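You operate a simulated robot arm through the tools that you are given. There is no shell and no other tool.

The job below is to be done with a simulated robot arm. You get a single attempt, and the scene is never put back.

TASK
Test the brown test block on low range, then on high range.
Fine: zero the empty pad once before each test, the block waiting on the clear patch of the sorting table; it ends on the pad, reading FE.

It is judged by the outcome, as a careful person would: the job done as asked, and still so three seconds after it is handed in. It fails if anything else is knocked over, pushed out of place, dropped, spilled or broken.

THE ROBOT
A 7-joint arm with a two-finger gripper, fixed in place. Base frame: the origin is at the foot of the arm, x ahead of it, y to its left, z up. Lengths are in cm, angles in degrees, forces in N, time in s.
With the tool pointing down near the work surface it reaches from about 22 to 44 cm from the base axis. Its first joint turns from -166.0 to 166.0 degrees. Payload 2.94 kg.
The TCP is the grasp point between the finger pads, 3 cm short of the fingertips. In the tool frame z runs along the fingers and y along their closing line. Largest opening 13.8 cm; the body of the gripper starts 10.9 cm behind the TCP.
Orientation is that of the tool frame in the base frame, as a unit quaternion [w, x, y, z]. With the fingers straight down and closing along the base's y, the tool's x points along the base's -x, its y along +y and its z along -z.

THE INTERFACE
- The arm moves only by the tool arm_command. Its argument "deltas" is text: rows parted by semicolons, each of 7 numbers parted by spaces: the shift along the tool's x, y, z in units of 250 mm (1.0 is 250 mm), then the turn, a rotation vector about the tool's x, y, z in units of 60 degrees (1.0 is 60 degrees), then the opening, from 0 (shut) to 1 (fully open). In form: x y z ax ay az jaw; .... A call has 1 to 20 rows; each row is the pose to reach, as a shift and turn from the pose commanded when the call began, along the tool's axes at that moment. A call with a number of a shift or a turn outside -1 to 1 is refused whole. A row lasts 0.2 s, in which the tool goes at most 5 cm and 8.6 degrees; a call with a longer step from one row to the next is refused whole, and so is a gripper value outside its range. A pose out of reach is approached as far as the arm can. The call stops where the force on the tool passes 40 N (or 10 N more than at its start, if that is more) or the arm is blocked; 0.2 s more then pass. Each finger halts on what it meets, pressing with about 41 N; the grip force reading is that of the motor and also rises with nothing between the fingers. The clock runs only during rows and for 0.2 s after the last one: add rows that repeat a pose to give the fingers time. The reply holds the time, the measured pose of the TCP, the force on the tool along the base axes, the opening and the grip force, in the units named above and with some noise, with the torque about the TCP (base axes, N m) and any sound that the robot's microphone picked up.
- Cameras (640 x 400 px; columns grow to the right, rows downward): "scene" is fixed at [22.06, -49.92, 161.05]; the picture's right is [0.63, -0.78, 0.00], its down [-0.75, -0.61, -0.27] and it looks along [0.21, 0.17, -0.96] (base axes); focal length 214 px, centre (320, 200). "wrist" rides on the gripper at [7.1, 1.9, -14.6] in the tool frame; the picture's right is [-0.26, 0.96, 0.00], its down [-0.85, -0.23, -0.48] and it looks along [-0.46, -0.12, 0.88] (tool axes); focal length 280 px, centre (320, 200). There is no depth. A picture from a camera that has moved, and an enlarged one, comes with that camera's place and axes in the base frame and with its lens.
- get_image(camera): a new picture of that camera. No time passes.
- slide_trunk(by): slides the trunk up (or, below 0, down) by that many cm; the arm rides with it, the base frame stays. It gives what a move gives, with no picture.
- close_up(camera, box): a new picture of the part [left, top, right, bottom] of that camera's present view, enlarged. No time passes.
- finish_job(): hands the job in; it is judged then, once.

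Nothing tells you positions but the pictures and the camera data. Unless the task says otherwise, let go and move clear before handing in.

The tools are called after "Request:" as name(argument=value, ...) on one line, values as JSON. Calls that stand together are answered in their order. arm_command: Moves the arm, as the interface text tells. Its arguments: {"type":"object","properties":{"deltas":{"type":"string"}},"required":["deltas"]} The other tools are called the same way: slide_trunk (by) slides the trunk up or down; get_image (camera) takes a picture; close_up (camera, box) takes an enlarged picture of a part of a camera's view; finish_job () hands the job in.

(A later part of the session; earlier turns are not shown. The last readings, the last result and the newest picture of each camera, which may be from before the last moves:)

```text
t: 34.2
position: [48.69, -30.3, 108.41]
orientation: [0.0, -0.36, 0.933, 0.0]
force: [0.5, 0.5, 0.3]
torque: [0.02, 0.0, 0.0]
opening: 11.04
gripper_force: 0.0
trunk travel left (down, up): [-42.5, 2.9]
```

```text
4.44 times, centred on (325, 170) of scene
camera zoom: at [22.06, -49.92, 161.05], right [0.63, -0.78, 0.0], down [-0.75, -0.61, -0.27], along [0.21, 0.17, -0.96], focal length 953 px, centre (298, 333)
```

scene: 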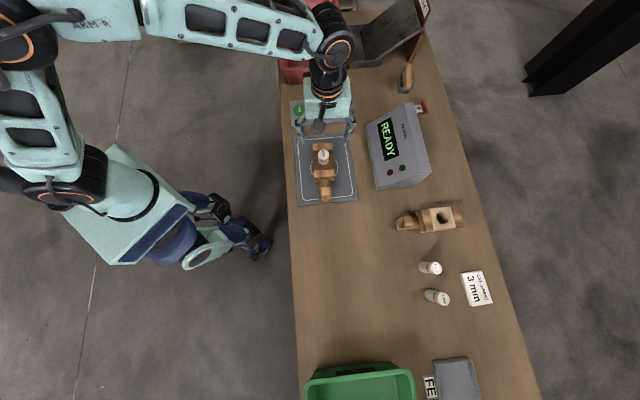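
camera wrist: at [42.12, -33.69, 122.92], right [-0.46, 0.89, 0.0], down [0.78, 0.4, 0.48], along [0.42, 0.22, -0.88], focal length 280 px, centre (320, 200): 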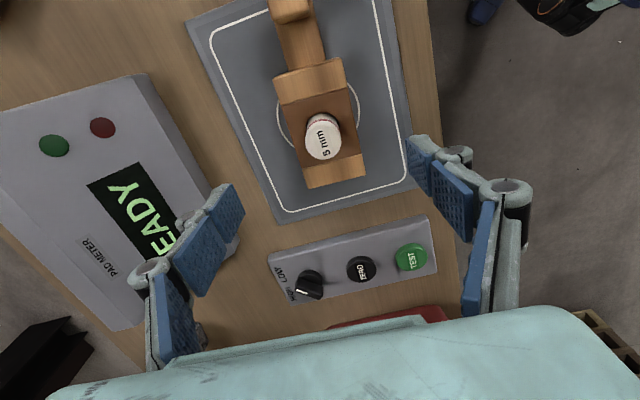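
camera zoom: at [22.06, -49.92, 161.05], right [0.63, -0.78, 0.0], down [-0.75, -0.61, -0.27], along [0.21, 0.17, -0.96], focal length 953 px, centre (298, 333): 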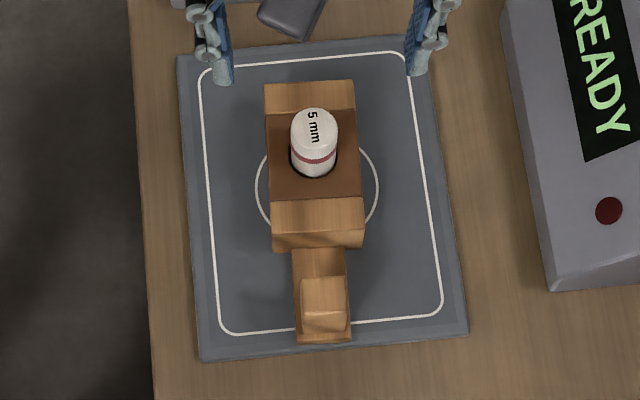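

The knob points at LOW, READY is showing and the block sits within the pad's outline. I'll move above TEST with the fingers closed.

Request:
arm_command(deltas="-0.161 0.055 0 0 0 0 0.6; -0.323 0.11 0 0 0 0 0.4; -0.484 0.165 0 0 0 0 0.2; -0.645 0.219 0 0 0 0 0; -0.807 0.274 0 0 0 0 0; -0.968 0.329 0 0 0 0 0; -0.968 0.329 0.2 0 0 0 0; -0.968 0.329 0.3 0 0 0 0; -0.968 0.329 0.3 0 0 0 0")

Request:
get_image(camera="wrist")

Request:
get_image(camera="scene")

```text
t: 36.2
position: [60.87, -7.93, 100.8]
orientation: [-0.001, -0.36, 0.933, 0.0]
force: [-0.3, 0.3, 0.2]
torque: [-0.02, -0.01, -0.01]
opening: 0.0
gripper_force: 28.0
trunk travel left (down, up): [-42.5, 2.9]
```

```text
taken
camera wrist: at [54.49, -11.37, 115.35], right [-0.46, 0.89, 0.0], down [0.78, 0.4, 0.48], along [0.42, 0.22, -0.88], focal length 280 px, centre (320, 200)
```

wrist: 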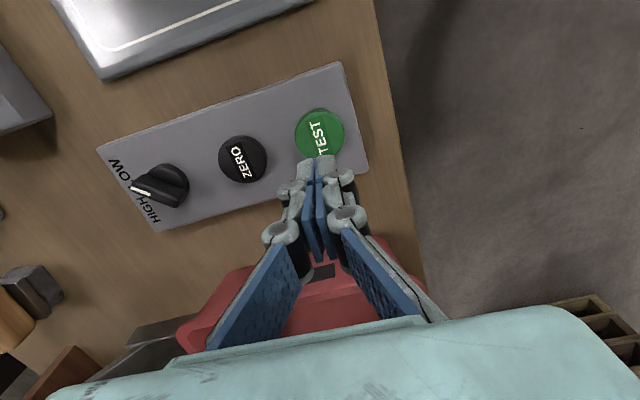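

```text
taken
```

scene: 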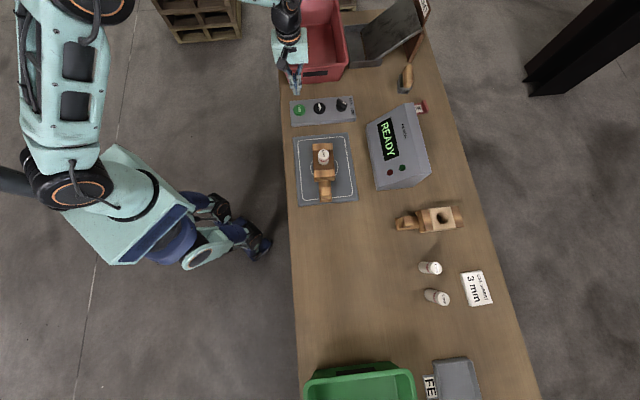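

It's aligned over TEST. I'll press once.

Request:
arm_command(deltas="0 0 0.15 0 0 0 0; 0 0 0.27 0 0 0 0; 0 0 0.31 0 0 0 0; 0 0 0.325 0 0 0 0; 0 0 0.335 0 0 0 0; 0 0 0.345 0 0 0 0; 0 0 0.355 0 0 0 0")

Request:
close_up(camera="scene", box=[280, 80, 440, 210])

```text
t: 37.8
position: [60.96, -7.86, 92.0]
orientation: [0.0, -0.361, 0.933, 0.0]
force: [-0.5, 0.0, 2.3]
torque: [0.0, -0.02, 0.03]
opening: 0.61
gripper_force: 28.0
trunk travel left (down, up): [-42.5, 2.9]
heard: click
```

```text
3.08 times, centred on (360, 145) of scene
camera zoom: at [22.06, -49.92, 161.05], right [0.63, -0.78, 0.0], down [-0.75, -0.61, -0.27], along [0.21, 0.17, -0.96], focal length 660 px, centre (197, 369)
```

zoom: 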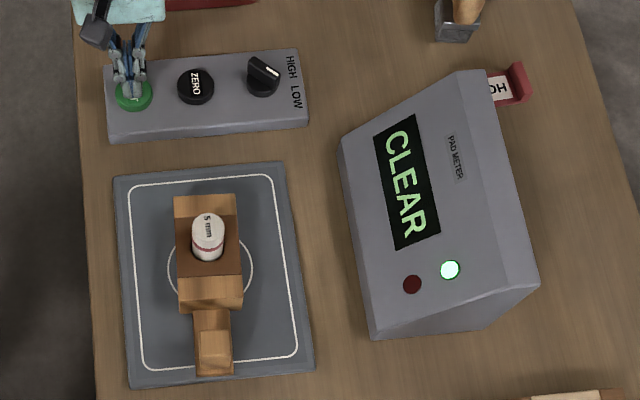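

It clicked once. The low-range result is "CLEAR" with a green light. I'll lift off and confirm the reading holds.

Request:
arm_command(deltas="0 0 -0.1 0 0 0 0; 0 0 -0.28 0 0 0 0; 0 0 -0.46 0 0 0 0; 0 0 -0.64 0 0 0 0; 0 0 -0.68 0 0 0 0")

Request:
get_image(camera="wrist")

Request:
close_up(camera="scene", box=[280, 80, 440, 210])

```text
t: 39.0
position: [61.03, -7.95, 108.99]
orientation: [0.0, -0.361, 0.933, 0.001]
force: [-0.4, 0.2, 0.1]
torque: [0.01, 0.02, 0.01]
opening: 0.03
gripper_force: 28.3
trunk travel left (down, up): [-42.5, 2.9]
```

```text
taken
camera wrist: at [54.51, -11.4, 123.48], right [-0.46, 0.89, 0.0], down [0.78, 0.4, 0.48], along [0.42, 0.22, -0.88], focal length 280 px, centre (320, 200)
```

wrist: 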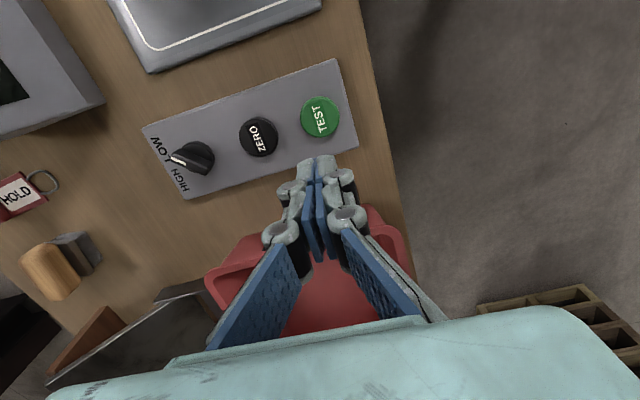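

```text
3.08 times, centred on (360, 145) of scene
camera zoom: at [22.06, -49.92, 161.05], right [0.63, -0.78, 0.0], down [-0.75, -0.61, -0.27], along [0.21, 0.17, -0.96], focal length 660 px, centre (197, 369)
```

zoom: 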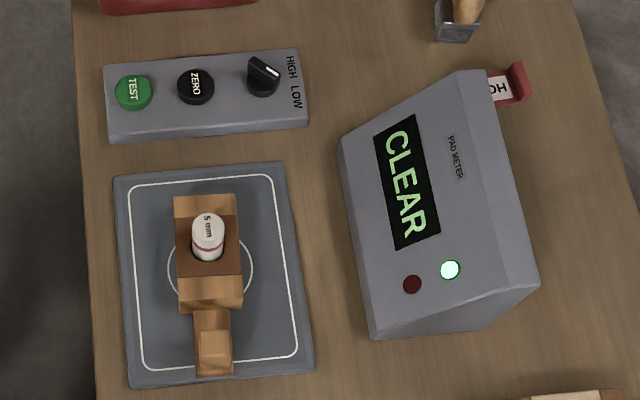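

The reading holds: low range gives CLEAR. Next I'll retrieve the block from the pad, retracing back above it with the fingers open.

Request:
arm_command(deltas="0.161 -0.055 0 0 0 0 0.1; 0.323 -0.11 0 0 0 0 0.3; 0.484 -0.165 0 0 0 0 0.5; 0.645 -0.219 0 0 0 0 0.7; 0.807 -0.274 0 0 0 0 0.8; 0.968 -0.329 0 0 0 0 0.8; 0.968 -0.329 0 0 0 0 0.8; 0.968 -0.329 0 0 0 0 0.8")

Request:
get_image(camera="wrist")

```text
t: 40.8
position: [48.66, -30.31, 108.78]
orientation: [0.0, -0.361, 0.933, 0.0]
force: [0.1, 0.1, 0.1]
torque: [-0.04, 0.02, -0.02]
opening: 11.05
gripper_force: 0.0
trunk travel left (down, up): [-42.5, 2.9]
```

```text
taken
camera wrist: at [42.12, -33.73, 123.41], right [-0.46, 0.89, 0.0], down [0.78, 0.4, 0.48], along [0.42, 0.22, -0.88], focal length 280 px, centre (320, 200)
```

wrist: 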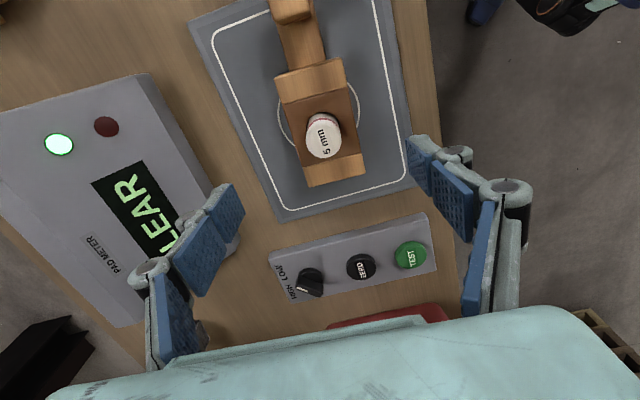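

Request:
arm_command(deltas="0 0 0.17 0 0 0 0.8; 0 0 0.34 0 0 0 0.8; 0 0 0.5 0 0 0 0.8; 0 0 0.6 0 0 0 0.8; 0 0 0.66 0 0 0 0.8; 0 0 0.69 0 0 0 0.8; 0 0 0.7 0 0 0 0.8; 0 0 0.7 0 0 0 0.7; 0 0 0.7 0 0 0 0.6; 0 0 0.7 0 0 0 0.55; 0 0 0.7 0 0 0 0.45; 0 0 0.7 0 0 0 0.3; 0 0 0.7 0 0 0 0.3; 0 0 0.7 0 0 0 0.3")

Request:
get_image(camera="wrist")

```text
t: 43.8
position: [48.68, -30.21, 91.47]
orientation: [0.0, -0.361, 0.933, 0.0]
force: [-1.3, 1.3, 0.7]
torque: [0.16, 0.14, -0.01]
opening: 7.29
gripper_force: 41.0
trunk travel left (down, up): [-42.5, 2.9]
```

```text
taken
camera wrist: at [42.12, -33.69, 105.94], right [-0.46, 0.89, 0.0], down [0.78, 0.4, 0.48], along [0.42, 0.22, -0.88], focal length 280 px, centre (320, 200)
```

wrist: 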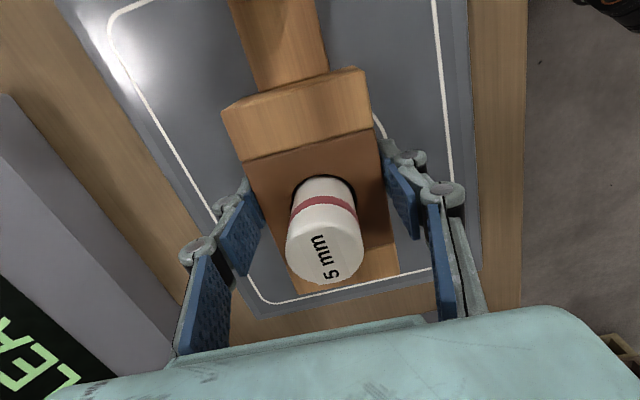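

Gripped again. I'll lift and carry it back to its open spot on the table.

Request:
arm_command(deltas="0 0 -0.02 0 0 0 0.3; 0 0 -0.06 0 0 0 0.3; 0 0 -0.12 0 0 0 0.3; 0 0 -0.2 0 0 0 0.3; 0 0 -0.28 0 0 0 0.3; 0 0 -0.32 0 0 0 0.3; 0 0 -0.32 0 0 0 0.3")

Request:
arm_command(deltas="0.1 0 0 0 0 0.01 0.3; 0.22 0 0 0 0 0.02 0.3; 0.35 0.001 0 0 0 0.03 0.3; 0.48 0.001 0 0 0 0.04 0.3; 0.6 0.002 0 0 0 0.05 0.3; 0.7 0.002 0 0 0 0.055 0.3; 0.71 0.002 0 0 0 0.055 0.3")

Request:
get_image(camera="wrist")

```text
t: 45.4
position: [48.61, -30.25, 99.36]
orientation: [0.0, -0.361, 0.933, -0.001]
force: [-0.7, 0.2, -3.6]
torque: [-0.01, -0.02, 0.02]
opening: 7.3
gripper_force: 41.1
trunk travel left (down, up): [-42.5, 2.9]
```

```text
t: 47.0
position: [35.42, -42.22, 99.47]
orientation: [0.0, -0.334, 0.943, 0.001]
force: [0.9, 0.0, -3.5]
torque: [0.01, -0.05, -0.01]
opening: 7.31
gripper_force: 40.7
trunk travel left (down, up): [-42.5, 2.9]
```

```text
taken
camera wrist: at [28.76, -45.26, 113.98], right [-0.4, 0.92, 0.0], down [0.8, 0.35, 0.48], along [0.44, 0.19, -0.88], focal length 280 px, centre (320, 200)
```

wrist: 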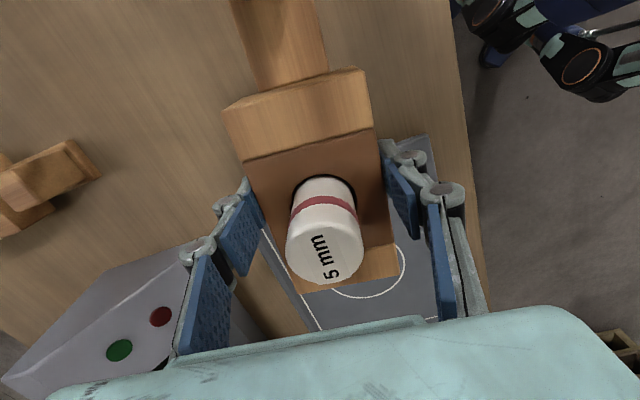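

Request:
arm_command(deltas="0.1 -0.005 0 0 0 0 0.3; 0.22 -0.011 0 0 0 0 0.3; 0.35 -0.017 0 0 0 0 0.3; 0.48 -0.024 0 0 0 0 0.3; 0.6 -0.03 0 0 0 0 0.3; 0.7 -0.035 0 0 0 0 0.3; 0.7 -0.035 0.1 0 0 0 0.3; 0.7 -0.035 0.2 0 0 0 0.3; 0.7 -0.035 0.28 0 0 0 0.3; 0.7 -0.035 0.33 0 0 0 0.3; 0.7 -0.035 0.345 0 0 0 0.3; 0.7 -0.035 0.345 0 0 0 0.3")

Request:
get_image(camera="wrist")

Request:
get_image(camera="scene")

```text
t: 49.6
position: [22.38, -53.87, 90.75]
orientation: [0.0, -0.334, 0.943, 0.0]
force: [0.3, 0.5, -3.3]
torque: [0.04, -0.03, -0.01]
opening: 7.3
gripper_force: 41.4
trunk travel left (down, up): [-42.5, 2.9]
```

```text
taken
camera wrist: at [15.73, -56.95, 105.32], right [-0.4, 0.92, 0.0], down [0.8, 0.35, 0.48], along [0.44, 0.19, -0.88], focal length 280 px, centre (320, 200)
```

wrist: 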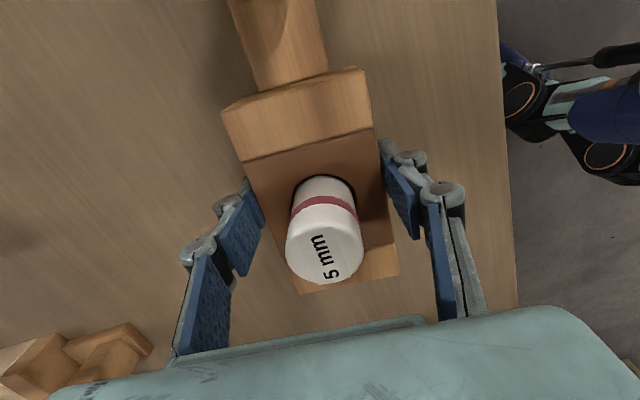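

```text
taken
```

scene: 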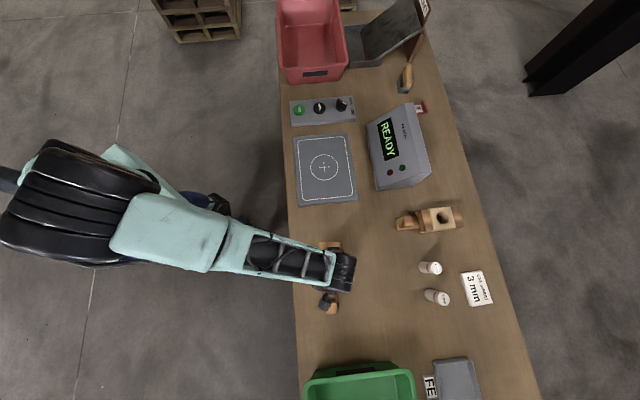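

The display went back to READY with the pad empty. I'll lower the last few millimetres.

Request:
arm_command(deltas="0 0 0.006 0 0 0 0.3; 0 0 0.012 0 0 0 0.3; 0 0 0.012 0 0 0 0.3")

Request:
arm_command(deltas="0 0 0.004 0 0 0 0.3; 0 0 0.004 0 0 0 0.3")

```text
t: 50.4
position: [22.47, -53.97, 90.56]
orientation: [0.0, -0.334, 0.943, -0.001]
force: [0.8, -0.3, -3.0]
torque: [0.04, -0.02, 0.0]
opening: 7.3
gripper_force: 40.6
trunk travel left (down, up): [-42.5, 2.9]
```

```text
t: 51.0
position: [22.5, -53.92, 90.33]
orientation: [0.0, -0.334, 0.943, 0.0]
force: [0.7, 0.2, -3.7]
torque: [0.02, 0.02, 0.0]
opening: 7.31
gripper_force: 41.0
trunk travel left (down, up): [-42.5, 2.9]
```

Request:
arm_command(deltas="0 0 0.004 0 0 0 0.3; 0 0 0.004 0 0 0 0.3")

Request:
arm_command(deltas="0 0 0.003 0 0 0 0.3; 0 0 0.003 0 0 0 0.3")

```text
t: 51.6
position: [22.42, -53.88, 90.24]
orientation: [-0.001, -0.335, 0.942, 0.0]
force: [0.3, -0.8, -3.2]
torque: [0.02, -0.04, -0.02]
opening: 7.3
gripper_force: 41.2
trunk travel left (down, up): [-42.5, 2.9]
```

```text
t: 52.2
position: [22.41, -53.91, 90.22]
orientation: [0.0, -0.334, 0.943, -0.001]
force: [-0.2, 0.7, 0.0]
torque: [-0.03, 0.22, -0.06]
opening: 7.31
gripper_force: 41.1
trunk travel left (down, up): [-42.5, 2.9]
```

It's just touching the table. I'll open and lift clear.

Request:
arm_command(deltas="0 0 0 0 0 0 0.56; 0 0 0 0 0 0 0.65; 0 0 0 0 0 0 0.75; 0 0 0 0 0 0 0.8; 0 0 0 0 0 0 0.8; 0 0 -0.06 0 0 0 0.8; 0 0 -0.2 0 0 0 0.8; 0 0 -0.36 0 0 0 0.8; 0 0 -0.52 0 0 0 0.8; 0 0 -0.7 0 0 0 0.8; 0 0 -0.7 0 0 0 0.8")

Request:
get_image(camera="wrist")

Request:
get_image(camera="scene")

```text
t: 54.6
position: [22.54, -53.84, 107.79]
orientation: [0.001, -0.334, 0.943, 0.001]
force: [0.3, 1.1, -0.4]
torque: [-0.02, 0.02, -0.02]
opening: 11.01
gripper_force: 0.1
trunk travel left (down, up): [-42.5, 2.9]
```

```text
taken
camera wrist: at [15.77, -56.91, 122.29], right [-0.4, 0.92, 0.0], down [0.8, 0.35, 0.48], along [0.44, 0.19, -0.88], focal length 280 px, centre (320, 200)
```

wrist: 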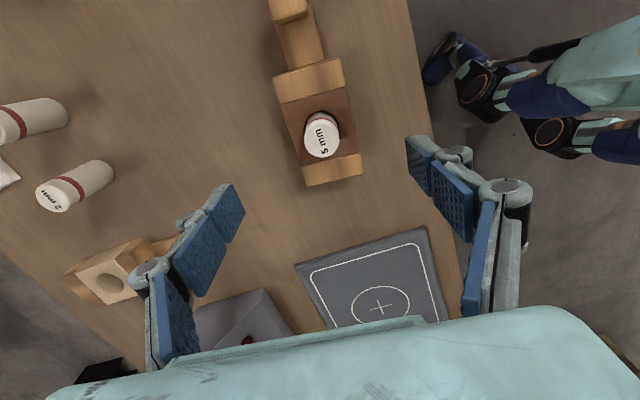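

```text
taken
```

scene: 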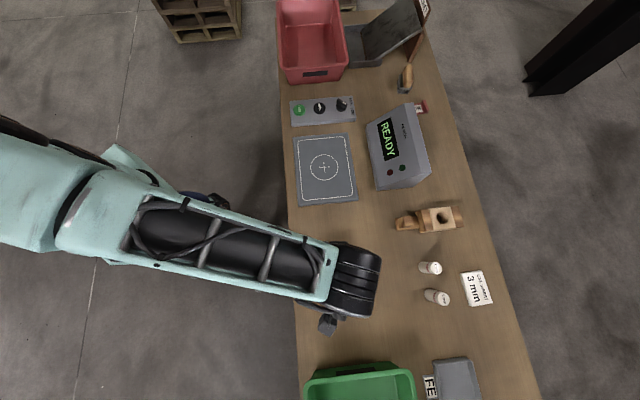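

The block is back on the open table, level and standing. Next I'll head to the range knob and look closely before turning it to HIGH.

Request:
arm_command(deltas="-0.13 0 0 0 0 0 0.7; -0.29 0 0 0 0 0 0.6; -0.46 0 0 0 0 0 0.5; -0.63 0 0 0 0 0 0.5; -0.78 0 0 0 0 0 0.5")

Request:
arm_command(deltas="-0.15 0 0 0 0 0.1416 0.5; -0.31 0 0 0 0 0.2832 0.5; -0.47 0 0 0 0 0.4248 0.5; -0.63 0 0 0 0 0.5664 0.5; -0.78 0 0 0 0 0.708 0.5")

Request:
arm_command(deltas="-0.115 0.106 0 0 0 0.1416 0.5; -0.23 0.211 0 0 0 0.2832 0.5; -0.344 0.317 0 0 0 0.4248 0.5; -0.458 0.422 0 0 0 0.5664 0.5; -0.573 0.528 0 0 0 0.708 0.5; -0.573 0.528 0 0 0 0.708 0.5")

Request:
get_image(camera="wrist")

Request:
get_image(camera="scene")

```text
t: 55.8
position: [37.59, -41.54, 107.64]
orientation: [0.0, -0.333, 0.943, 0.0]
force: [0.5, 0.2, 0.3]
torque: [-0.02, 0.01, 0.03]
opening: 6.91
gripper_force: 0.0
trunk travel left (down, up): [-42.5, 2.9]
```

```text
t: 57.0
position: [52.73, -29.31, 107.66]
orientation: [-0.001, 0.031, 1.0, 0.0]
force: [0.2, -0.4, 0.9]
torque: [-0.03, 0.0, -0.03]
opening: 6.92
gripper_force: 0.0
trunk travel left (down, up): [-42.5, 2.9]
```

```text
t: 58.4
position: [67.79, -17.1, 107.63]
orientation: [0.0, 0.392, 0.92, -0.001]
force: [-0.8, 0.0, 0.2]
torque: [0.0, 0.0, 0.03]
opening: 6.92
gripper_force: 0.1
trunk travel left (down, up): [-42.5, 2.9]
```

```text
taken
camera wrist: at [64.31, -10.68, 122.23], right [0.88, 0.48, 0.0], down [0.42, -0.77, 0.48], along [0.23, -0.42, -0.88], focal length 280 px, centre (320, 200)
```

wrist: 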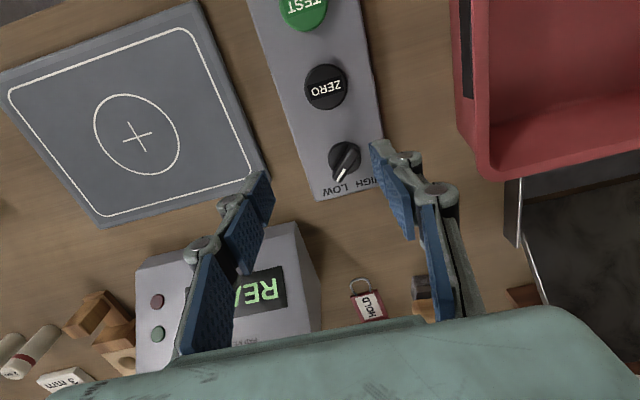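

```text
taken
```

scene: 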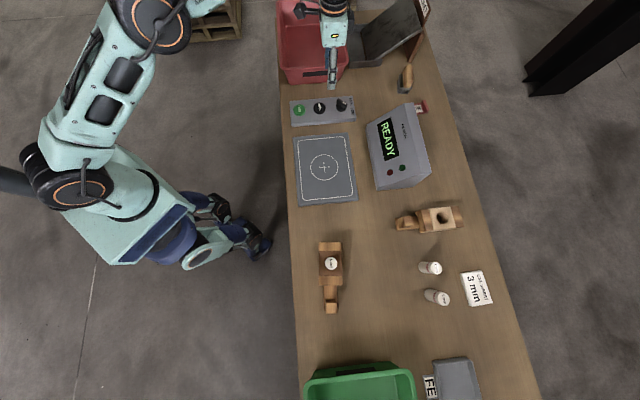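

Request:
close_up(camera="wrist", box=[300, 120, 400, 210])

```text
4.44 times, centred on (350, 165) of wrist
camera zoom: at [64.31, -10.68, 122.23], right [0.88, 0.48, 0.0], down [0.42, -0.77, 0.48], along [0.23, -0.42, -0.88], focal length 1246 px, centre (187, 356)
```

zoom: 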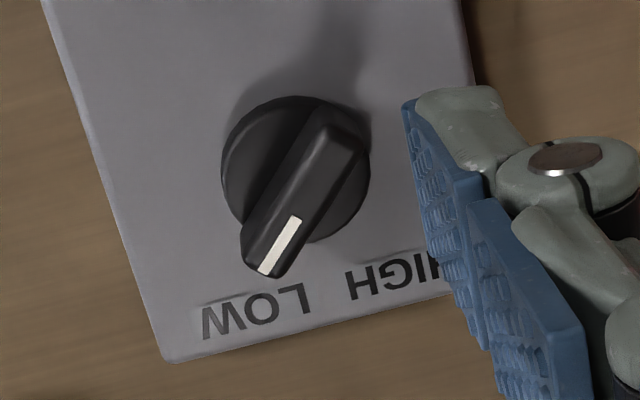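

The knob's bar is about 4.2 cm long and 1.3 cm thick, with its top at z≈91.7. It is centred near (72.7,-19.7), its axis is at about -85° and it points at LOW. I'll align the fingers across the bar above it.

Request:
arm_command(deltas="-0.042 0.014 0.02 0 0 0.131 0.4; -0.084 0.028 0.06 0 0 0.263 0.35; -0.126 0.043 0.12 0 0 0.394 0.35; -0.168 0.057 0.18 0 0 0.526 0.35; -0.21 0.071 0.24 0 0 0.657 0.35; -0.21 0.071 0.28 0 0 0.657 0.35; -0.21 0.071 0.28 0 0 0.657 0.35")

Request:
get_image(camera="wrist")

Request:
close_up(camera="scene", box=[285, 55, 385, 135])

```text
t: 60.0
position: [71.4, -18.97, 100.77]
orientation: [0.0, 0.679, 0.734, 0.0]
force: [-0.7, -0.3, 0.5]
torque: [0.02, -0.01, 0.03]
opening: 4.84
gripper_force: 0.1
out of reach, approached as far as the arm can: row 4, 5, 6, 7
trunk travel left (down, up): [-42.5, 2.9]
```

```text
taken
camera wrist: at [72.74, -11.81, 115.26], right [0.98, -0.19, 0.0], down [-0.16, -0.86, 0.48], along [-0.09, -0.47, -0.88], focal length 280 px, centre (320, 200)
```

wrist: 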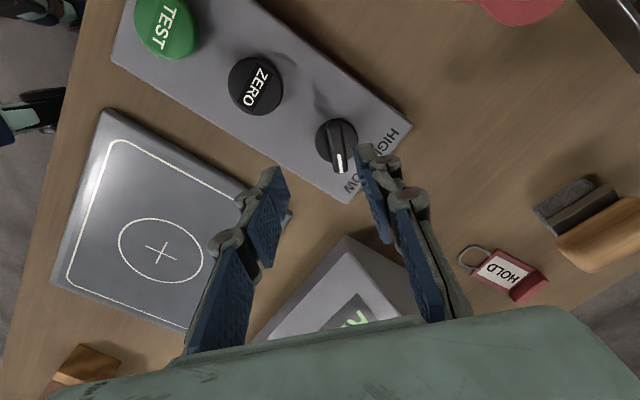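

```text
5.00 times, centred on (335, 95) of scene
camera zoom: at [22.06, -49.92, 161.05], right [0.63, -0.78, 0.0], down [-0.75, -0.61, -0.27], along [0.21, 0.17, -0.96], focal length 1072 px, centre (245, 725)
```

zoom: 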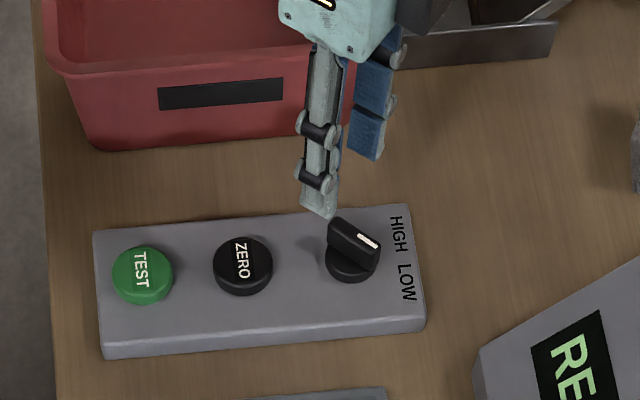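

The arm ran out of reach about 1.5 cm short at this height. I'll test whether a lower tool position extends the reach, keeping the tips above the knob.

Request:
arm_command(deltas="0 0 0.06 0 0 0 0.35; 0 0 0.12 0 0 0 0.35; 0 0 0.12 0 0 0 0.35")

```text
t: 60.8
position: [71.42, -18.86, 97.81]
orientation: [0.0, 0.678, 0.735, 0.0]
force: [0.0, -0.1, -0.5]
torque: [-0.04, -0.01, -0.01]
opening: 4.82
gripper_force: 0.1
trunk travel left (down, up): [-42.5, 2.9]
```

Request:
arm_command(deltas="-0.017 0.025 0 0 0 0 0.35; -0.034 0.0495 0 0 0 0 0.35; -0.034 0.0495 0 0 0 0 0.35")

```text
t: 61.6
position: [71.44, -19.25, 97.72]
orientation: [0.0, 0.678, 0.735, 0.0]
force: [0.1, -0.3, 0.7]
torque: [-0.04, 0.02, -0.02]
opening: 4.83
gripper_force: 0.2
out of reach, approached as far as the arm can: row 1, 2, 3
trunk travel left (down, up): [-42.5, 2.9]
```

Reach with the tool vertical tops out around 74 cm and the knob is at 75.3 cm. I'll tilt the tool about 15° along the bar's direction, which keeps the finger faces parallel to the bar, to gain the missing reach.

Request:
arm_command(deltas="0 0.01 0 0 -0.125 0 0.35; 0 0.03 0 0 -0.25 0 0.35; 0.001 0.049 0 0 -0.25 0 0.35; 0.001 0.049 0 0 -0.25 0 0.35")

Request:
get_image(camera="wrist")

```text
t: 62.6
position: [72.74, -19.21, 97.7]
orientation: [0.096, 0.673, 0.728, -0.089]
force: [-0.5, 0.6, -0.7]
torque: [0.01, 0.02, 0.01]
opening: 4.84
gripper_force: 0.1
trunk travel left (down, up): [-42.5, 2.9]
```

```text
taken
camera wrist: at [73.85, -8.54, 109.87], right [0.98, -0.18, 0.07], down [-0.17, -0.71, 0.68], along [-0.07, -0.68, -0.73], focal length 280 px, centre (320, 200)
```

wrist: 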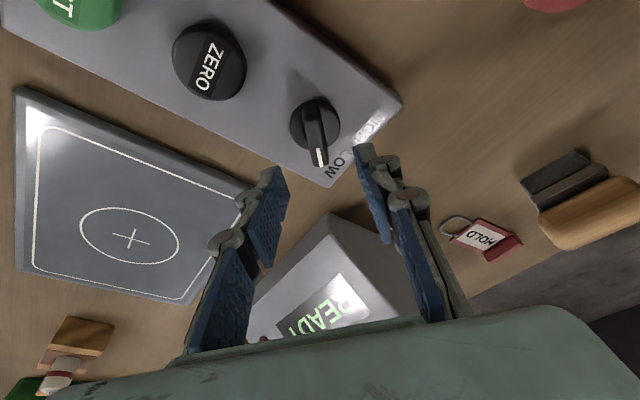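

Request:
close_up(camera="wrist", box=[240, 70, 420, 190])

Request:
close_up(camera="scene", box=[300, 60, 380, 130])

```text
3.33 times, centred on (330, 130) of wrist
camera zoom: at [73.85, -8.54, 109.87], right [0.98, -0.18, 0.07], down [-0.17, -0.71, 0.68], along [-0.07, -0.68, -0.73], focal length 935 px, centre (287, 433)
```

zoom: 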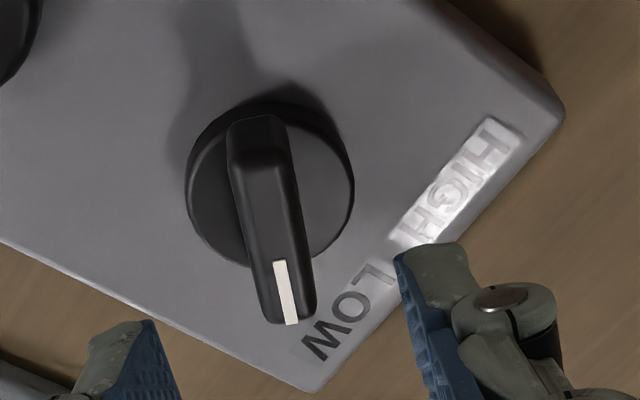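

```text
5.71 times, centred on (340, 95) of scene
camera zoom: at [22.06, -49.92, 161.05], right [0.63, -0.78, 0.0], down [-0.75, -0.61, -0.27], along [0.21, 0.17, -0.96], focal length 1226 px, centre (206, 800)
```

zoom: 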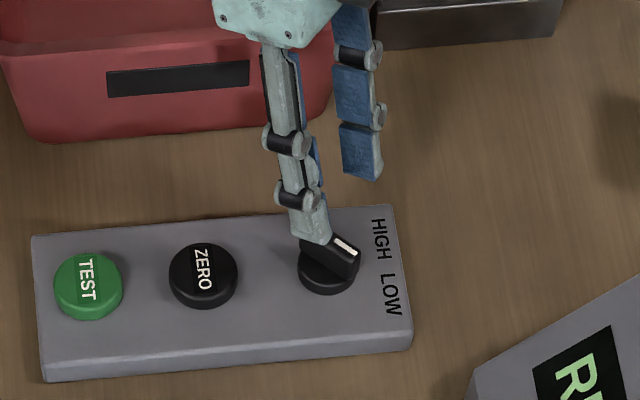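

With the tilt the pose is reachable. The close view puts the bar at x≈72.2–73.5, y≈-17.7…-21.6, axis at about -90°, with the disc top at z≈89.8. I'll fine-align and lower partway.

Request:
arm_command(deltas="0.005 0.006 0.01 0.0194 0 0.0724 0.35; 0.02 0.006 0.06 0.0194 0 0.0724 0.35; 0.0333 0.006 0.1029 0.0194 0 0.0724 0.35; 0.0333 0.006 0.1029 0.0194 0 0.0724 0.35")

Request:
get_image(camera="wrist")

Request:
close_up(camera="wrist", box=[240, 70, 420, 190])

```text
t: 63.6
position: [72.96, -18.95, 95.0]
orientation: [0.093, 0.701, 0.702, -0.092]
force: [0.2, 0.6, 0.2]
torque: [0.01, 0.03, 0.01]
opening: 4.82
gripper_force: 0.0
trunk travel left (down, up): [-42.5, 2.9]
```

```text
taken
camera wrist: at [74.83, -8.48, 107.19], right [0.97, -0.25, 0.07], down [-0.23, -0.7, 0.68], along [-0.12, -0.67, -0.73], focal length 280 px, centre (320, 200)
```

wrist: 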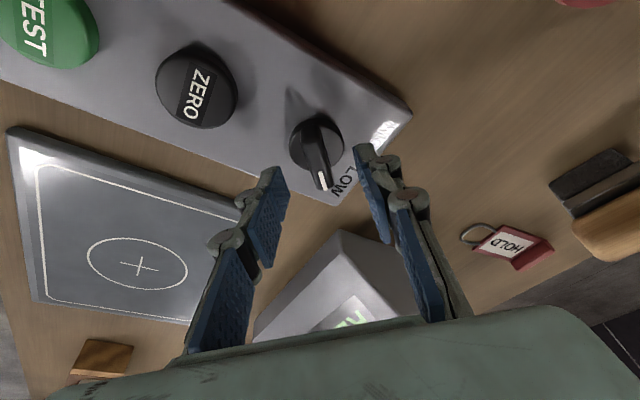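

```text
3.33 times, centred on (330, 130) of wrist
camera zoom: at [74.83, -8.48, 107.19], right [0.97, -0.25, 0.07], down [-0.23, -0.7, 0.68], along [-0.12, -0.67, -0.73], focal length 935 px, centre (287, 433)
```

zoom: 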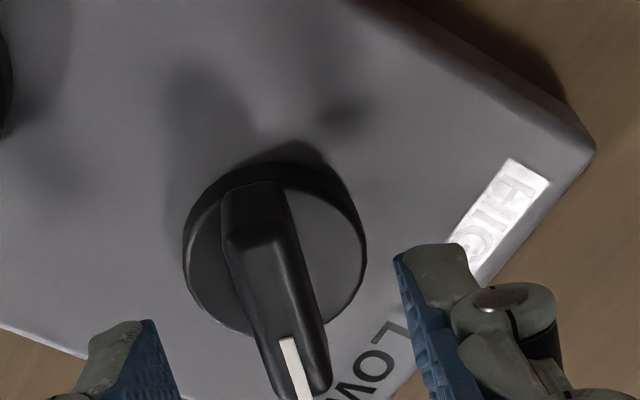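

The fingers are centred on the bar. I'll lower the final bit with the fingers open.

Request:
arm_command(deltas="0.006 0 0.022 0 0 0 0.35; 0.012 0 0.044 0 0 0 0.35; 0.0165 0 0.0615 0 0 0 0.35; 0.0165 0 0.0615 0 0 0 0.35")

Request:
get_image(camera="wrist")

Request:
close_up(camera="scene", box=[300, 60, 380, 130])

```text
t: 64.6
position: [73.03, -19.06, 93.31]
orientation: [0.093, 0.701, 0.702, -0.092]
force: [0.2, 0.0, -0.4]
torque: [0.04, 0.04, 0.02]
opening: 4.81
gripper_force: 0.1
trunk travel left (down, up): [-42.5, 2.9]
```

```text
taken
camera wrist: at [74.87, -8.51, 105.57], right [0.97, -0.25, 0.07], down [-0.23, -0.7, 0.68], along [-0.12, -0.67, -0.73], focal length 280 px, centre (320, 200)
```

wrist: 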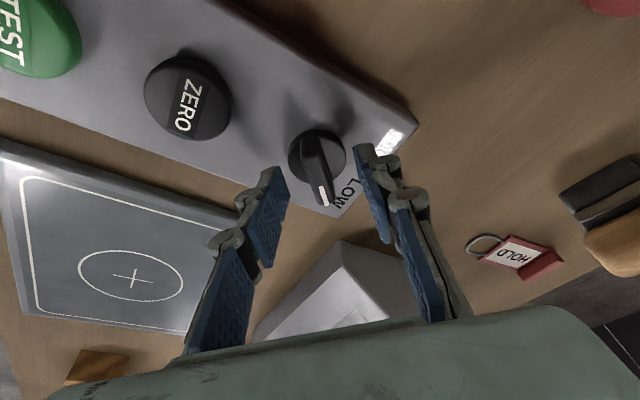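

```text
5.71 times, centred on (340, 95) of scene
camera zoom: at [22.06, -49.92, 161.05], right [0.63, -0.78, 0.0], down [-0.75, -0.61, -0.27], along [0.21, 0.17, -0.96], focal length 1226 px, centre (206, 800)
```

zoom: 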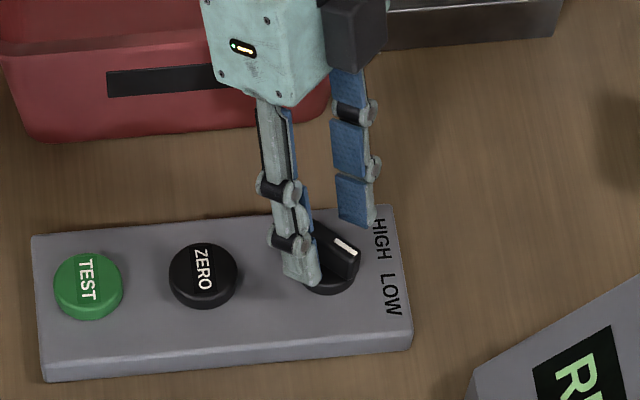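

The fingers straddle the bar with clearance. I'll close on it.

Request:
arm_command(deltas="0 0 0 0 0 0 0.2; 0 0 0 0 0 0 0.12; 0 0 0 0 0 0 0.06; 0 0 0 0 0 0 0.0; 0 0 0 0 0 0 0")

Request:
get_image(camera="wrist")

Request:
close_up(camera="scene", box=[300, 60, 380, 130])

```text
t: 65.8
position: [72.86, -19.06, 93.38]
orientation: [0.092, 0.7, 0.702, -0.093]
force: [-7.0, 0.9, -1.6]
torque: [-0.07, 0.2, -0.08]
opening: 1.36
gripper_force: 39.9
trunk travel left (down, up): [-42.5, 2.9]
```

```text
taken
camera wrist: at [74.79, -8.52, 105.55], right [0.97, -0.25, 0.07], down [-0.23, -0.7, 0.68], along [-0.12, -0.67, -0.73], focal length 280 px, centre (320, 200)
```

wrist: 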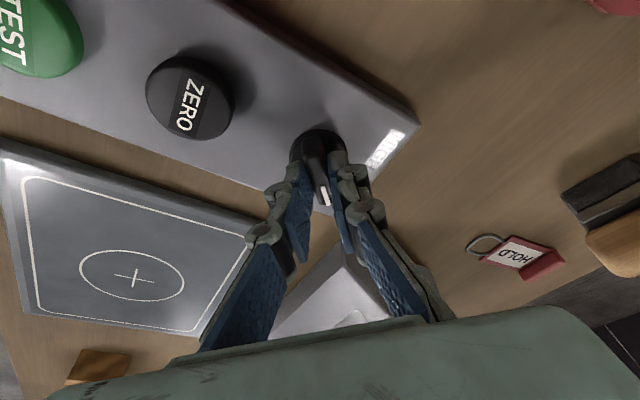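

```text
5.71 times, centred on (340, 95) of scene
camera zoom: at [22.06, -49.92, 161.05], right [0.63, -0.78, 0.0], down [-0.75, -0.61, -0.27], along [0.21, 0.17, -0.96], focal length 1226 px, centre (206, 800)
```

zoom: 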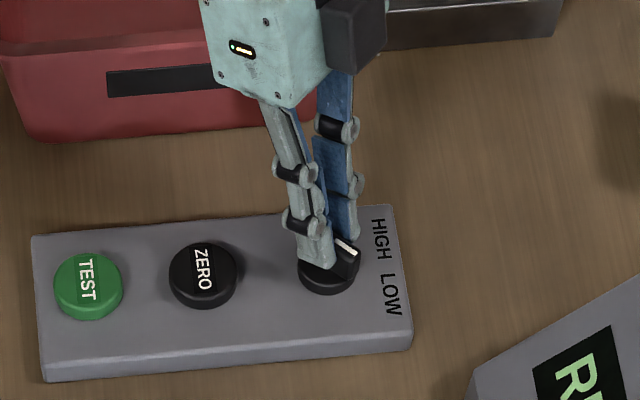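

I have a firm grip on the knob (1.36 cm). I'll start turning it towards HIGH, counter-clockwise seen from above, about its own axis in stages.

Request:
arm_command(deltas="-0.0002 -0.0066 0 -0.0325 0 -0.121 0; -0.0007 -0.0092 0.0002 -0.065 0 -0.242 0; -0.0015 -0.0117 0.0004 -0.0975 0 -0.363 0; -0.0026 -0.014 0.0007 -0.13 0 -0.484 0; -0.0026 -0.014 0.0007 -0.13 0 -0.484 0")

Request:
close_up(camera="scene", box=[300, 60, 380, 130])

```text
t: 67.0
position: [72.41, -19.19, 93.34]
orientation: [0.113, 0.494, 0.86, -0.066]
force: [-8.3, -0.3, -4.0]
torque: [-0.2, 0.08, -0.05]
opening: 1.35
gripper_force: 40.1
trunk travel left (down, up): [-42.5, 2.9]
```

```text
5.71 times, centred on (340, 95) of scene
camera zoom: at [22.06, -49.92, 161.05], right [0.63, -0.78, 0.0], down [-0.75, -0.61, -0.27], along [0.21, 0.17, -0.96], focal length 1226 px, centre (206, 800)
```

zoom: 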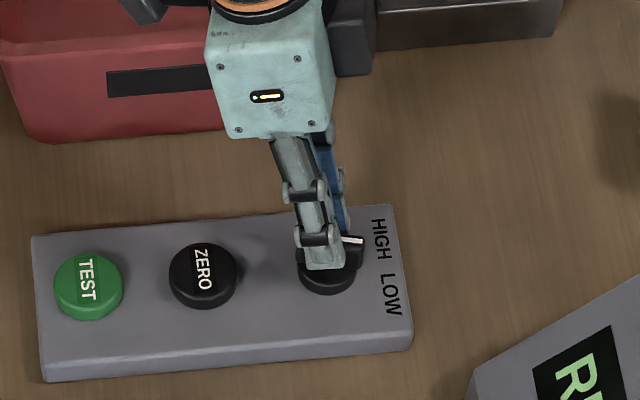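

The knob turns smoothly with little torque. I'll continue another 30°.

Request:
arm_command(deltas="-0.0002 -0.0034 0 -0.0325 0 -0.121 0; -0.0003 -0.0068 0.0001 -0.065 0 -0.242 0; -0.0005 -0.0101 0.0001 -0.0975 0 -0.363 0; -0.0007 -0.0135 0.0002 -0.13 0 -0.484 0; -0.0007 -0.0135 0.0002 -0.13 0 -0.484 0")

Request:
close_up(camera="scene", box=[300, 60, 440, 200])

```text
t: 68.2
position: [72.19, -19.43, 93.31]
orientation: [0.126, 0.254, 0.959, -0.033]
force: [-10.8, -4.7, -4.1]
torque: [0.28, 1.0, -0.05]
opening: 1.36
gripper_force: 39.8
trunk travel left (down, up): [-42.5, 2.9]
```

```text
2.86 times, centred on (370, 130) of scene
camera zoom: at [22.06, -49.92, 161.05], right [0.63, -0.78, 0.0], down [-0.75, -0.61, -0.27], along [0.21, 0.17, -0.96], focal length 613 px, centre (177, 400)
```

zoom: 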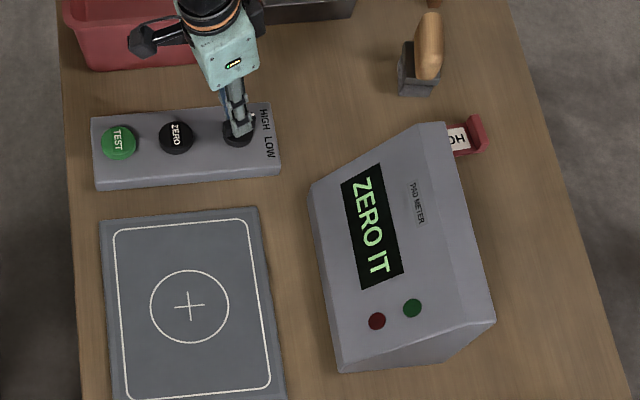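

The meter flipped to "ZERO IT", so the range has changed over. I'll turn on towards the HIGH stop in smaller steps.

Request:
arm_command(deltas="0.0015 -0.0053 -0.0004 -0.0325 0 -0.121 0; 0.003 -0.0106 -0.0008 -0.065 0 -0.242 0; 0.003 -0.0106 -0.0008 -0.065 0 -0.242 0")

Request:
close_up(camera="scene", box=[300, 60, 380, 130])

Request:
get_image(camera="wrist")

```text
t: 69.0
position: [72.13, -19.67, 93.31]
orientation: [0.131, 0.127, 0.983, -0.017]
force: [-5.2, -7.1, -5.6]
torque: [-0.11, 0.38, -0.07]
opening: 1.39
gripper_force: 40.2
trunk travel left (down, up): [-42.5, 2.9]
```

```text
5.71 times, centred on (340, 95) of scene
camera zoom: at [22.06, -49.92, 161.05], right [0.63, -0.78, 0.0], down [-0.75, -0.61, -0.27], along [0.21, 0.17, -0.96], focal length 1226 px, centre (206, 800)
```

zoom: 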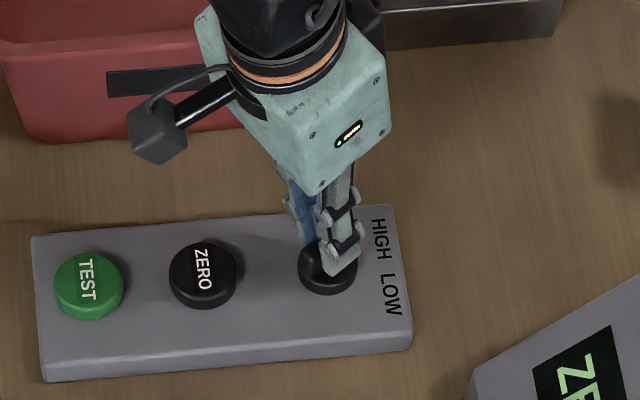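

```text
taken
camera wrist: at [62.31, -15.15, 105.54], right [0.49, 0.87, 0.07], down [0.61, -0.4, 0.68], along [0.62, -0.29, -0.73], focal length 280 px, centre (320, 200)
```

wrist: 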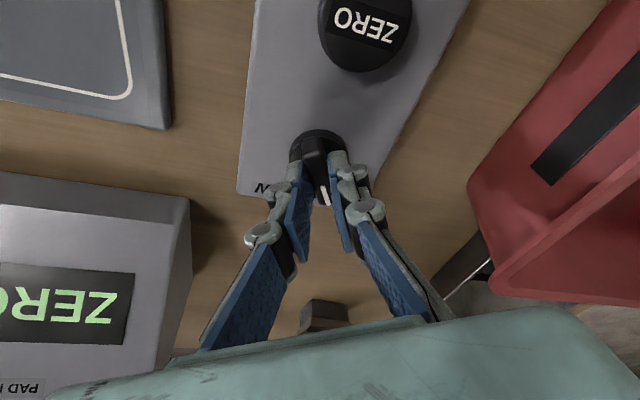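

Request:
arm_command(deltas="0.0025 -0.0077 -0.0007 -0.0347 0 -0.129 0; 0.0025 -0.0077 -0.0007 -0.0347 0 -0.129 0")

Request:
close_up(camera="wrist", box=[220, 100, 420, 230])

```text
t: 69.6
position: [72.12, -19.63, 93.41]
orientation: [0.131, 0.058, 0.99, -0.007]
force: [-0.2, -5.3, -4.1]
torque: [-0.11, 0.23, -0.01]
opening: 1.38
gripper_force: 40.0
trunk travel left (down, up): [-42.5, 2.9]
```

```text
3.08 times, centred on (320, 165) of wrist
camera zoom: at [61.74, -16.68, 105.54], right [0.36, 0.93, 0.07], down [0.66, -0.31, 0.68], along [0.65, -0.2, -0.73], focal length 863 px, centre (320, 308)
```

zoom: 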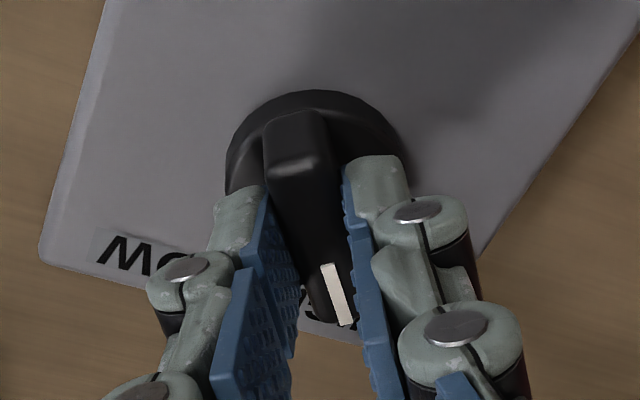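

Request:
arm_command(deltas="0.001 -0.003 -0.0003 -0.026 0 -0.0968 0; 0.001 -0.003 -0.0003 -0.026 0 -0.0968 0")

Request:
close_up(camera="wrist", box=[220, 100, 420, 230])

```text
t: 70.2
position: [72.11, -19.81, 93.41]
orientation: [0.132, 0.006, 0.991, 0.0]
force: [3.3, -5.4, -3.9]
torque: [-0.11, 0.19, -0.01]
opening: 1.36
gripper_force: 40.2
trunk travel left (down, up): [-42.5, 2.9]
```

```text
3.08 times, centred on (320, 165) of wrist
camera zoom: at [61.46, -17.85, 105.53], right [0.26, 0.96, 0.07], down [0.69, -0.24, 0.68], along [0.67, -0.13, -0.73], focal length 863 px, centre (320, 308)
```

zoom: 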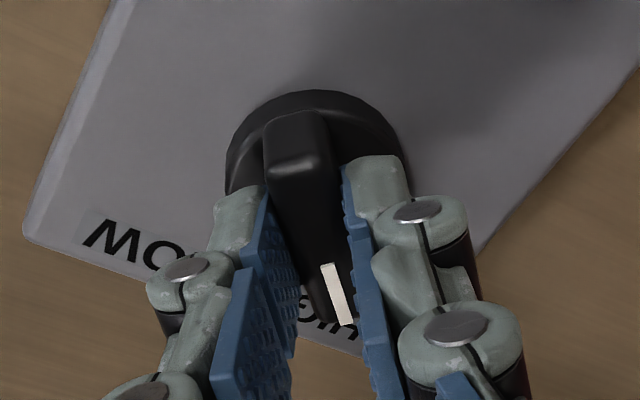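

The bar now mirrors its LOW position on the HIGH side. I'll open the fingers and see whether it stays there.

Request:
arm_command(deltas="0 0 0 0 0 0 0.15; 0 0 0 0 0 0 0.25; 0 0 0 0 0 0 0.35; 0 0 0 0 0 0 0.35; -0.02 0 -0.077 0 0 0 0.35; -0.06 0 -0.23 0 0 0 0.35; -0.083 0 -0.31 0 0 0 0.35; -0.083 0 -0.31 0 0 0 0.35")

Request:
get_image(camera="wrist")

Request:
close_up(camera="scene", box=[285, 70, 435, 200])

```text
t: 72.0
position: [71.87, -19.78, 101.39]
orientation: [0.13, 0.006, 0.991, -0.001]
force: [0.9, -0.7, -0.1]
torque: [0.0, 0.02, 0.06]
opening: 4.83
gripper_force: 0.1
trunk travel left (down, up): [-42.5, 2.9]
```

```text
taken
camera wrist: at [61.42, -17.79, 113.57], right [0.26, 0.96, 0.07], down [0.69, -0.24, 0.68], along [0.67, -0.13, -0.73], focal length 280 px, centre (320, 200)
```

wrist: 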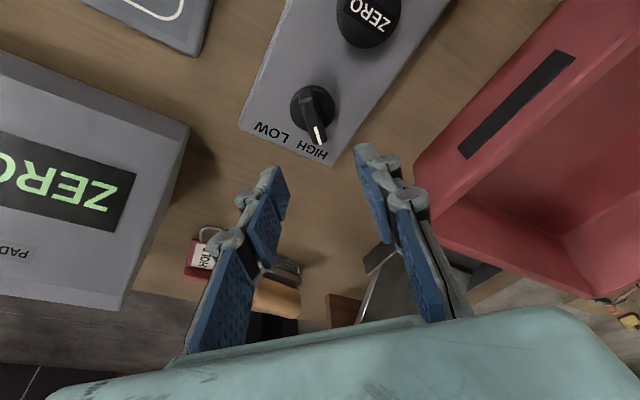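

```text
3.08 times, centred on (360, 135) of scene
camera zoom: at [22.06, -49.92, 161.05], right [0.63, -0.78, 0.0], down [-0.75, -0.61, -0.27], along [0.21, 0.17, -0.96], focal length 660 px, centre (197, 400)
```

zoom: 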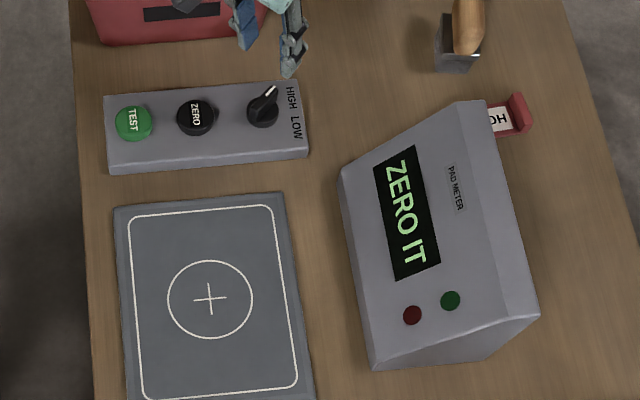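

The knob holds on HIGH and the meter asks for zeroing. The pad is empty. I'll level the tool, close the fingers and move above ZERO.

Request:
arm_command(deltas="0.068 0.082 -0.018 0 0.083 0 0.2; 0.136 0.163 -0.036 0 0.167 0 0.1; 0.2033 0.2447 -0.0545 0 0.25 0 0; 0.2033 0.2447 -0.0545 0 0.25 0 0; 0.2033 0.2447 -0.0545 0 0.25 0 0")

Request:
get_image(camera="wrist")

Request:
get_image(camera="scene")

```text
t: 73.2
position: [66.77, -13.45, 101.34]
orientation: [0.0, 0.006, 1.0, 0.0]
force: [0.5, -0.2, 0.3]
torque: [-0.01, 0.0, -0.01]
opening: 0.0
gripper_force: 28.3
trunk travel left (down, up): [-42.5, 2.9]
```

```text
taken
camera wrist: at [59.74, -11.62, 115.91], right [0.27, 0.96, 0.0], down [0.85, -0.24, 0.48], along [0.46, -0.13, -0.88], focal length 280 px, centre (320, 200)
```

wrist: 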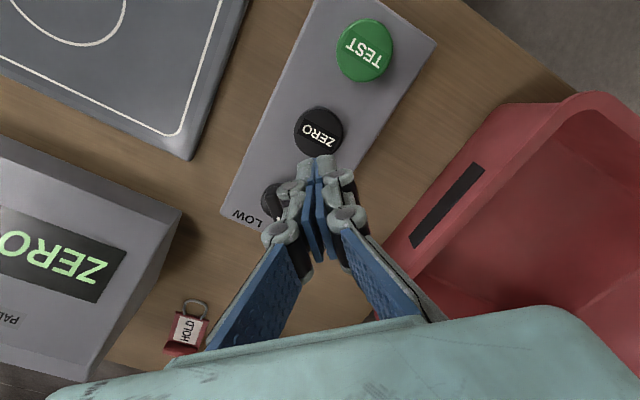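

```text
taken
```

scene: 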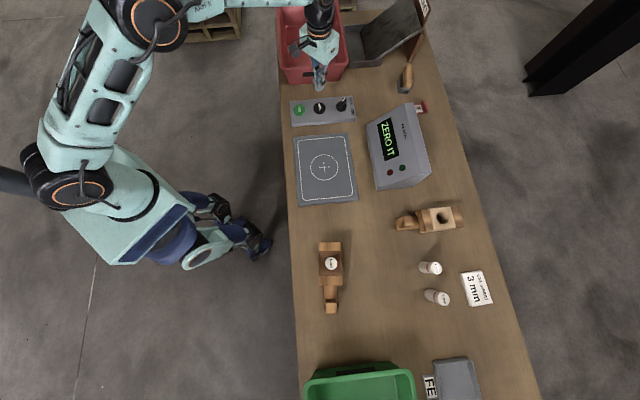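

It's aligned over ZERO with the range on HIGH, the pad empty and the block on the table. I'll press once.

Request:
arm_command(deltas="0 0 0.15 0 0 0 0; 0 0 0.28 0 0 0 0; 0 0 0.33 0 0 0 0; 0 0 0.345 0 0 0 0; 0 0 0.355 0 0 0 0; 0 0 0.366 0 0 0 0; 0 0 0.378 0 0 0 0")

Request:
close_up(camera="scene", box=[280, 80, 440, 200])

```text
t: 74.8
position: [66.83, -13.52, 91.93]
orientation: [0.001, 0.006, 1.0, -0.001]
force: [-0.4, -0.3, 2.4]
torque: [0.0, 0.02, 0.01]
opening: 0.62
gripper_force: 27.8
trunk travel left (down, up): [-42.5, 2.9]
heard: click
```

```text
3.33 times, centred on (360, 140) of scene
camera zoom: at [22.06, -49.92, 161.05], right [0.63, -0.78, 0.0], down [-0.75, -0.61, -0.27], along [0.21, 0.17, -0.96], focal length 715 px, centre (187, 400)
```

zoom: 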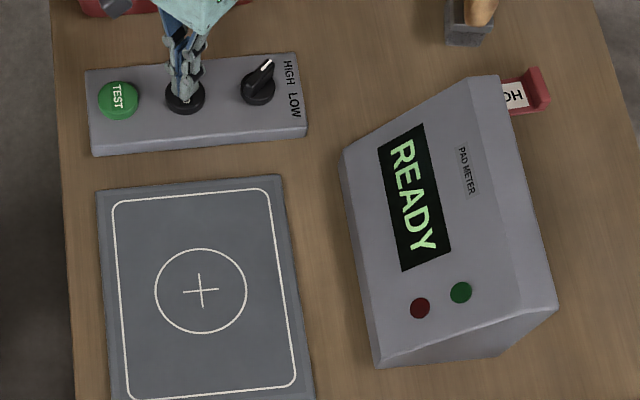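

READY on high range. I'll lift off and go back for the block.

Request:
arm_command(deltas="0 0 -0.1 0 0 0 0; 0 0 -0.28 0 0 0 0; 0 0 -0.46 0 0 0 0; 0 0 -0.64 0 0 0 0; 0 0 -0.66 0 0 0 0")

Request:
arm_command(deltas="0.119 -0.113 0 0 0 -0.1324 0.1; 0.237 -0.227 0 0 0 -0.2648 0.3; 0.356 -0.34 0 0 0 -0.3972 0.5; 0.474 -0.454 0 0 0 -0.5296 0.7; 0.593 -0.567 0 0 0 -0.662 0.8; 0.593 -0.567 0 0 0 -0.662 0.8")

Request:
close_up(camera="scene", box=[280, 80, 440, 200])

```text
t: 76.0
position: [66.77, -13.53, 108.46]
orientation: [0.0, 0.007, 1.0, -0.001]
force: [0.4, -0.2, 0.3]
torque: [0.02, -0.01, 0.04]
opening: 0.01
gripper_force: 28.5
trunk travel left (down, up): [-42.5, 2.9]
```

```text
t: 77.4
position: [51.69, -27.67, 108.51]
orientation: [0.001, -0.333, 0.943, 0.001]
force: [-0.6, 0.3, -0.3]
torque: [0.03, 0.0, 0.01]
opening: 11.05
gripper_force: 0.1
trunk travel left (down, up): [-42.5, 2.9]
```

```text
3.33 times, centred on (360, 140) of scene
camera zoom: at [22.06, -49.92, 161.05], right [0.63, -0.78, 0.0], down [-0.75, -0.61, -0.27], along [0.21, 0.17, -0.96], focal length 715 px, centre (187, 400)
```

zoom: 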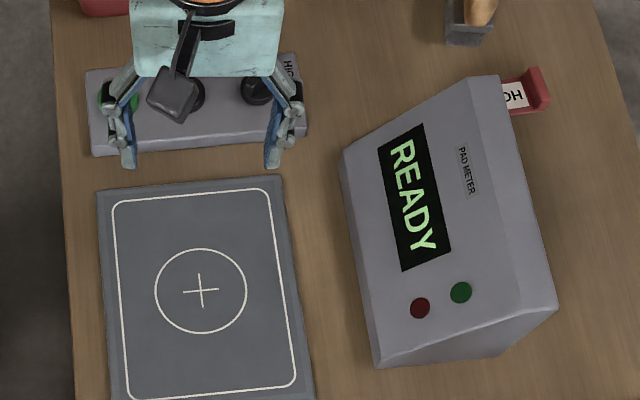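

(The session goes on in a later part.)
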